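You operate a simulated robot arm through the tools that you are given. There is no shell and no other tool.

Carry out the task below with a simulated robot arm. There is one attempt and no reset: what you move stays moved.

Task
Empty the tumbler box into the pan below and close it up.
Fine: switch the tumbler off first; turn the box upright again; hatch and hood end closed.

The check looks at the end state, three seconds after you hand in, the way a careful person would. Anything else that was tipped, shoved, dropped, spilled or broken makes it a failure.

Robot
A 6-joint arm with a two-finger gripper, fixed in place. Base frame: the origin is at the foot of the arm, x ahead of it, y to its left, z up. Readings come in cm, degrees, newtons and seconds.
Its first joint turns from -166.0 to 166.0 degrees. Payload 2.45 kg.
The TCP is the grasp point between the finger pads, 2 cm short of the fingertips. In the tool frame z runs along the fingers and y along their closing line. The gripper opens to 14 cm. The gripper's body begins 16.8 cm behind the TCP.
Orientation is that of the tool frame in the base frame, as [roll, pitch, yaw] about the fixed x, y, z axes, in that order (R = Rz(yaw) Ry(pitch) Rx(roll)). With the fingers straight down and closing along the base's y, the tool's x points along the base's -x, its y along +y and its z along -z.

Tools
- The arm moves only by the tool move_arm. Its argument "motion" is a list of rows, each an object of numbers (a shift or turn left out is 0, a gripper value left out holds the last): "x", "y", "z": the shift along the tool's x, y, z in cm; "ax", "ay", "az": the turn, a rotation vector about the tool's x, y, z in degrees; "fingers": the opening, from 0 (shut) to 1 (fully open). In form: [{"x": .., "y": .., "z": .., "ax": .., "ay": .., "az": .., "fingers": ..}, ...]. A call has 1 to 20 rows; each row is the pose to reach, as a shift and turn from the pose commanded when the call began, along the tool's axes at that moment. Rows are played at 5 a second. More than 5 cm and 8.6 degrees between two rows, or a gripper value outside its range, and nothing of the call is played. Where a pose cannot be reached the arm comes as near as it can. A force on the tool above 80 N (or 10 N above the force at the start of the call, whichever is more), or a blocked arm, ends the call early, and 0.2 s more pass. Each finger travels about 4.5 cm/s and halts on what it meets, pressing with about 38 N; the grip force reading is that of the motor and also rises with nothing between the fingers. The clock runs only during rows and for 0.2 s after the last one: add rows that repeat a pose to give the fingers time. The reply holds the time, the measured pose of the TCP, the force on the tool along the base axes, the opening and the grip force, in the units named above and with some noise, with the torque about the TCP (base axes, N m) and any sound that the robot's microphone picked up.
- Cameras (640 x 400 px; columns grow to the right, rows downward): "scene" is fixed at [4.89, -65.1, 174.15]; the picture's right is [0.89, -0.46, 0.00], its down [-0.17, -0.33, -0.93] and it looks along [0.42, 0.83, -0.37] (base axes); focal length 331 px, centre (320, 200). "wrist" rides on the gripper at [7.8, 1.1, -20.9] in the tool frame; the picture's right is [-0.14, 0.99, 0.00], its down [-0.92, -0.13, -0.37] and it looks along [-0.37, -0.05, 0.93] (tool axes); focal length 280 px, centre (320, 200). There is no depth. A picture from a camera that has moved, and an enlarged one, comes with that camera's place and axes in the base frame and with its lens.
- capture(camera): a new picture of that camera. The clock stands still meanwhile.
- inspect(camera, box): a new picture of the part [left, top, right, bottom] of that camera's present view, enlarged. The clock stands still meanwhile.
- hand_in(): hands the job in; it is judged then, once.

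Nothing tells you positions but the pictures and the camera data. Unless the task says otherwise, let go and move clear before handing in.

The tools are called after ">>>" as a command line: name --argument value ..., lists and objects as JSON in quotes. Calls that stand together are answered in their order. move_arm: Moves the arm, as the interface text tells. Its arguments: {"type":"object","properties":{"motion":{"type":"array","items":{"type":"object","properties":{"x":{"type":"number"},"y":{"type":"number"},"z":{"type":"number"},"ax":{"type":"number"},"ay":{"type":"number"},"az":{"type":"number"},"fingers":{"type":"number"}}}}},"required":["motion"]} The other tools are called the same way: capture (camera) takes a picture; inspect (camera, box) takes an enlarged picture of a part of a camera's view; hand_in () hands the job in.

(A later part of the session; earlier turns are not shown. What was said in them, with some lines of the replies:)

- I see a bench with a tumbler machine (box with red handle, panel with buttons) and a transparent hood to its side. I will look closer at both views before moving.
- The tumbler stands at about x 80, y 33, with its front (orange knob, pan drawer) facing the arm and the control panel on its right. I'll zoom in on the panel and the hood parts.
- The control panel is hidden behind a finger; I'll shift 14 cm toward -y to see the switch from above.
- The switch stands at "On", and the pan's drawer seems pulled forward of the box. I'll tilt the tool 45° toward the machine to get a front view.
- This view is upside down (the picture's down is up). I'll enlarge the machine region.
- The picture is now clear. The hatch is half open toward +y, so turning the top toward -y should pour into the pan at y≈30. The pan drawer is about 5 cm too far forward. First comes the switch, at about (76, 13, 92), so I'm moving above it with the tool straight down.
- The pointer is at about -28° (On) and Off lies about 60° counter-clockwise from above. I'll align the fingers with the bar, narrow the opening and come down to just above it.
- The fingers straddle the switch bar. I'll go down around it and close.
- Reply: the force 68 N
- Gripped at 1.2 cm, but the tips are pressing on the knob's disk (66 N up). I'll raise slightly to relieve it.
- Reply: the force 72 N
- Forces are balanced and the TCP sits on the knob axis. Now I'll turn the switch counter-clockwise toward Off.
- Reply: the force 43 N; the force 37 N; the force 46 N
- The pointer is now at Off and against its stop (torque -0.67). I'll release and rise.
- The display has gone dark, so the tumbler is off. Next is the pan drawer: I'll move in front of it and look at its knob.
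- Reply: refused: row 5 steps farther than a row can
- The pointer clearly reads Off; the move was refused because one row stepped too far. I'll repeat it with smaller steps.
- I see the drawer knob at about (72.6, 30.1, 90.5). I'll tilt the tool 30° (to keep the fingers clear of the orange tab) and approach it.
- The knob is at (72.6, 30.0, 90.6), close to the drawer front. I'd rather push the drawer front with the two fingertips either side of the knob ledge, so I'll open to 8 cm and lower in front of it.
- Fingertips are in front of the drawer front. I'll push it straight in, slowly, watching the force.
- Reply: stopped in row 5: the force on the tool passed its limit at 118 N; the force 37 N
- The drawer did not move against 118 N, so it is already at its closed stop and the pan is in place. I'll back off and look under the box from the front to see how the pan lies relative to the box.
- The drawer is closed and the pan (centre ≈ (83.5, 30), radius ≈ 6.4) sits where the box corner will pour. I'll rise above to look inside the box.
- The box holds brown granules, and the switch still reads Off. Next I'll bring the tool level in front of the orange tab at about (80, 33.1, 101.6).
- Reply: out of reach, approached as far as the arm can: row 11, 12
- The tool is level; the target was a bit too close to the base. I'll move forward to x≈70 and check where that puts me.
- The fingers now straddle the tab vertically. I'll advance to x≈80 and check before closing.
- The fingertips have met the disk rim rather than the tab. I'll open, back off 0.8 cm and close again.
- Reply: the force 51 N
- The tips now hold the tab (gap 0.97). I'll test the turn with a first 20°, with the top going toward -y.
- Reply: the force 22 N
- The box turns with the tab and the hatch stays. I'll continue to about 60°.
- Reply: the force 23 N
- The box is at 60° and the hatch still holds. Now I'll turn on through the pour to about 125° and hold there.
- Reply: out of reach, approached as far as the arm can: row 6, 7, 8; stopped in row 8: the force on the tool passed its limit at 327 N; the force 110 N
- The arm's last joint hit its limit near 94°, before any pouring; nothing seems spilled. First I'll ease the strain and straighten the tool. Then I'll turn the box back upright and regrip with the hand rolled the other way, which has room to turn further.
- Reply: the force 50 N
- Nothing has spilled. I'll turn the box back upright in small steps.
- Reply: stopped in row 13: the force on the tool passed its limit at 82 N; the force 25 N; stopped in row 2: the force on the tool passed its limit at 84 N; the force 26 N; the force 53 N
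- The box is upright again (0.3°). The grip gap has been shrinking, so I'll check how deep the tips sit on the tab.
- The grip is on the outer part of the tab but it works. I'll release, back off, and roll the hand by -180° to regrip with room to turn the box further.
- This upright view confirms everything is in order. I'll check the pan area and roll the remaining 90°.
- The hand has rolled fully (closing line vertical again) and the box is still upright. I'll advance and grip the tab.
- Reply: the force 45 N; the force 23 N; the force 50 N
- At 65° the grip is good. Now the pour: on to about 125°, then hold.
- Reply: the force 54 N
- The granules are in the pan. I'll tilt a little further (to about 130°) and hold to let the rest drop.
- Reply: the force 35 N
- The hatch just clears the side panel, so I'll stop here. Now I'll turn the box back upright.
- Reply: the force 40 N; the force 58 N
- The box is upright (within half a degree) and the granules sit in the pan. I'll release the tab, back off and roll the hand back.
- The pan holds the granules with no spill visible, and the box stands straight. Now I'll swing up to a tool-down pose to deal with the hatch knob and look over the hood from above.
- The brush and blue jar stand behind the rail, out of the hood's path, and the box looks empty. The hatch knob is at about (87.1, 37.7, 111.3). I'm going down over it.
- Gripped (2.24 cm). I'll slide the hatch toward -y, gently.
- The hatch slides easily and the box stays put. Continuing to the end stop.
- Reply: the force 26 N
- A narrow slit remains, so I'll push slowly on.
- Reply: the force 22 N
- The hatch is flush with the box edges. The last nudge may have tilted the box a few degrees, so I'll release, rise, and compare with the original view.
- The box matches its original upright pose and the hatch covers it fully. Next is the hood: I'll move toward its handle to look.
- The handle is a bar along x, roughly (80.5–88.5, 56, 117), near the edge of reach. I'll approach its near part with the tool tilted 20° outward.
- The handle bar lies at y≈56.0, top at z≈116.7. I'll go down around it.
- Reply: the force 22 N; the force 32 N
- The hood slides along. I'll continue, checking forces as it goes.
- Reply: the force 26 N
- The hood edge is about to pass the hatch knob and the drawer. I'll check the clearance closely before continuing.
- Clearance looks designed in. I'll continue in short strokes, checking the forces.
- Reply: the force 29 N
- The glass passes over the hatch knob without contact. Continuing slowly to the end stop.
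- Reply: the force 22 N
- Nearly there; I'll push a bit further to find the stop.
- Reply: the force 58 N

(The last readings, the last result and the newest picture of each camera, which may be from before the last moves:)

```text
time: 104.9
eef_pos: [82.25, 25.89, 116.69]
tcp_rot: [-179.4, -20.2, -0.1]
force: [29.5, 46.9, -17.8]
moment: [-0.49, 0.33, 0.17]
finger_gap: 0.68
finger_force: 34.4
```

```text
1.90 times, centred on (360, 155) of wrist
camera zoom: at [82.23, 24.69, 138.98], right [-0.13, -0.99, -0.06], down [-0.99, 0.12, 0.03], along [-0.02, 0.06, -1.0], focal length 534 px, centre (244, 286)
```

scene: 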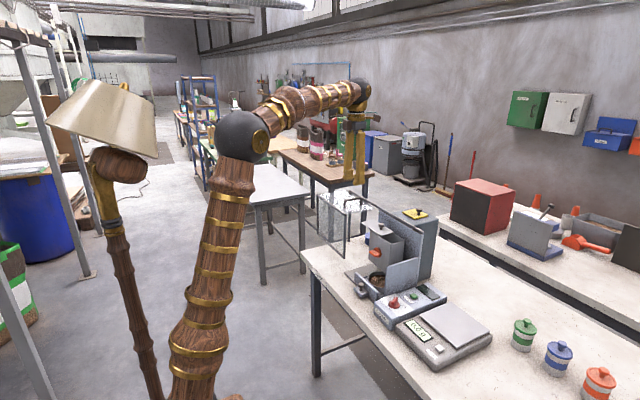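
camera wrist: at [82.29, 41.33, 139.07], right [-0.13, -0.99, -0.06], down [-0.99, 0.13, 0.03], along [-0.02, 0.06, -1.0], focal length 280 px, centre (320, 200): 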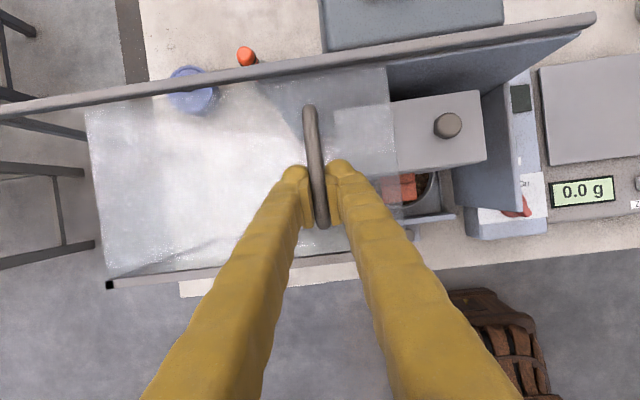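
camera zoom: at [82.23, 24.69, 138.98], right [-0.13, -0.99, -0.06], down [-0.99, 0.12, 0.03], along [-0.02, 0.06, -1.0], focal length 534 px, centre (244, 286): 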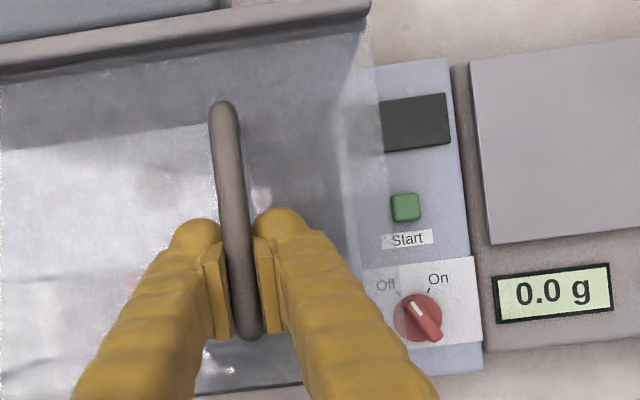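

The hood has met its stop (47 N) against the side panel. I'll ease off, release and rise clear.

>>> move_arm --motion '[{"y": -0.15}, {"y": -0.15, "fingers": 0.15}, {"y": -0.15, "fingers": 0.3}, {"y": -0.15, "fingers": 0.36}, {"y": -0.15, "fingers": 0.36}, {"y": -0.15, "z": -3}, {"y": -0.15, "z": -7}, {"y": -0.15, "z": -11}, {"y": -0.15, "z": -15}, {"y": -0.15, "z": -15}]'

>>> inspect --camera "scene" --box '[330, 190, 450, 310]'

>>> capture --camera "wrist"

```text
time: 107.1
eef_pos: [76.75, 25.59, 130.97]
tcp_rot: [-179.5, -20.0, -0.1]
force: [-0.5, 0.1, -0.2]
moment: [0.01, 0.0, -0.01]
finger_gap: 5.05
finger_force: 0.1
```

```text
3.33 times, centred on (390, 250) of scene
camera zoom: at [4.89, -65.1, 174.15], right [0.89, -0.46, 0.0], down [-0.17, -0.33, -0.93], along [0.42, 0.83, -0.37], focal length 1103 px, centre (87, 33)
```

zoom: 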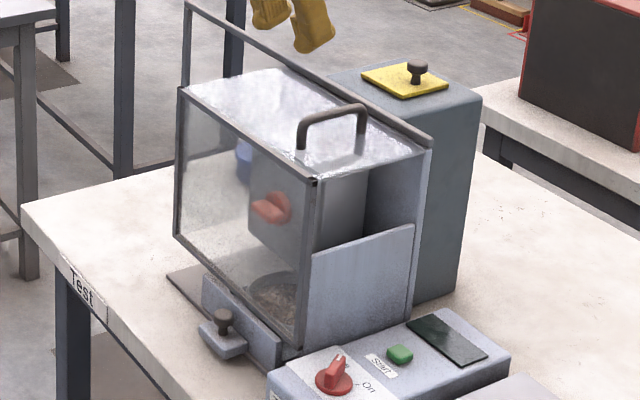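

```text
taken
camera wrist: at [76.92, 24.33, 153.17], right [-0.13, -0.99, -0.06], down [-0.99, 0.13, 0.03], along [-0.02, 0.06, -1.0], focal length 280 px, centre (320, 200)
```

wrist: 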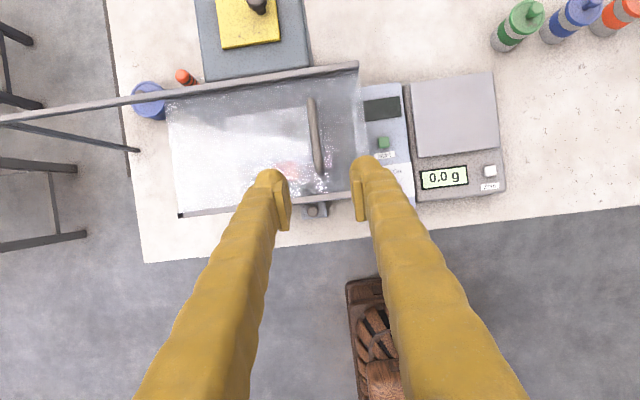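

The hood is closed and the arm is clear. One last look through the front glass, to check for spills and that everything is in place.

>>> move_arm --motion '[{"x": -3.5, "y": -0.8, "z": 1.4, "ay": 5}, {"x": -7, "y": -1.7, "z": 2.8, "ay": 11}, {"x": -10.5, "y": -2.5, "z": 4.2, "ay": 18}, {"x": -14, "y": -3.3, "z": 5.6, "ay": 25}, {"x": -17.5, "y": -4.2, "z": 7, "ay": 33}, {"x": -21.1, "y": -5, "z": 8.3, "ay": 40}, {"x": -21.1, "y": -5, "z": 8.3, "ay": 40}]'

>>> capture --camera "wrist"

>>> inspect --camera "wrist" --box '[200, 0, 460, 200]'

>>> capture --camera "scene"

```text
time: 108.7
eef_pos: [60.03, 30.82, 115.92]
tcp_rot: [-179.1, -60.2, -0.7]
force: [0.9, -0.2, -0.6]
moment: [0.02, 0.02, -0.01]
finger_gap: 5.04
finger_force: 0.2
```

```text
taken
camera wrist: at [45.58, 29.58, 133.05], right [-0.07, -0.99, -0.13], down [-0.78, 0.13, -0.61], along [0.62, 0.06, -0.78], focal length 280 px, centre (320, 200)
```

wrist: 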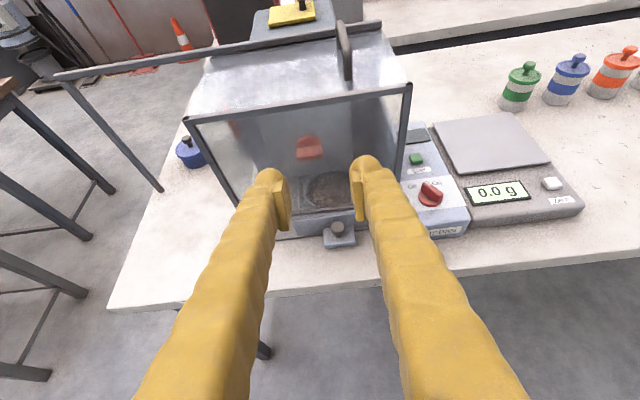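

```text
2.00 times, centred on (330, 100) of wrist
camera zoom: at [45.58, 29.58, 133.05], right [-0.07, -0.99, -0.13], down [-0.78, 0.13, -0.61], along [0.62, 0.06, -0.78], focal length 561 px, centre (300, 400)
```

zoom: 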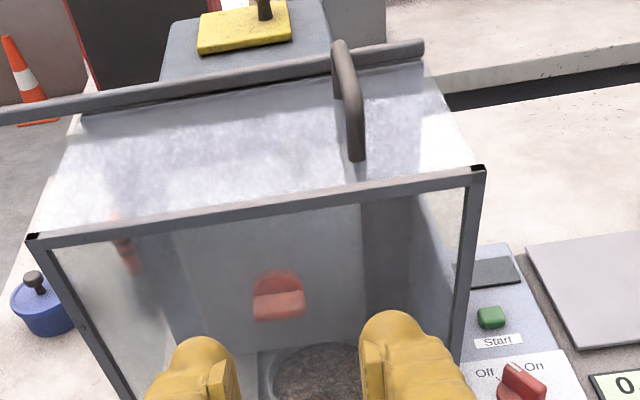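

```text
taken
```

scene: 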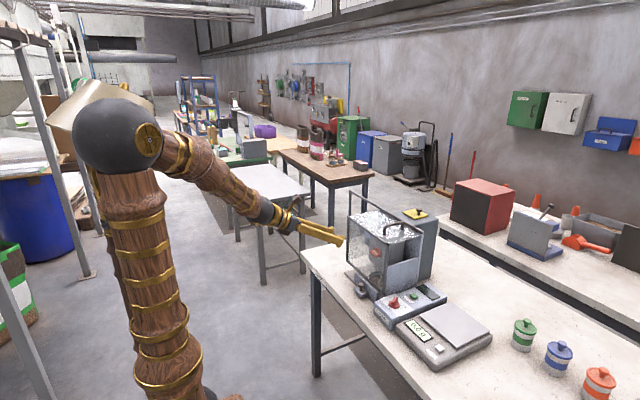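

The tumbler is switched off and its display is dark. The granules are in the pan with none spilled that I can see, and the box is upright with its hatch shut. The hood is closed against its stop, and the arm is clear. I'm handing in.

>>> hand_in

```text
The job is handed in.
```

I've handed in the job: the tumbler box is emptied into the pan and everything is closed up.

- **Switch:** I turned it to Off first, and the display went dark.
- **Emptying:** I tipped the box by its orange knob to about 130° and held it there. The granules went into the pan and I saw none spilled. I could only see into the open half of the box, and that half was empty.
- **Box:** It is upright again and matches its original position in the camera view.
- **Hatch and hood:** The hatch is flush with the box edges. The hood is slid over until it met its stop at the side panel.

- **First tip:** It stopped at about 94° because the arm's last joint hit its limit, with a brief force peak of 327 N. Nothing had poured, so I turned the box back upright and regripped before the full pour.
- **Pan drawer:** I also pushed on it, thinking it was pulled out. It was already closed and did not move.

The gripper had let go and was clear of the machine when I handed in.
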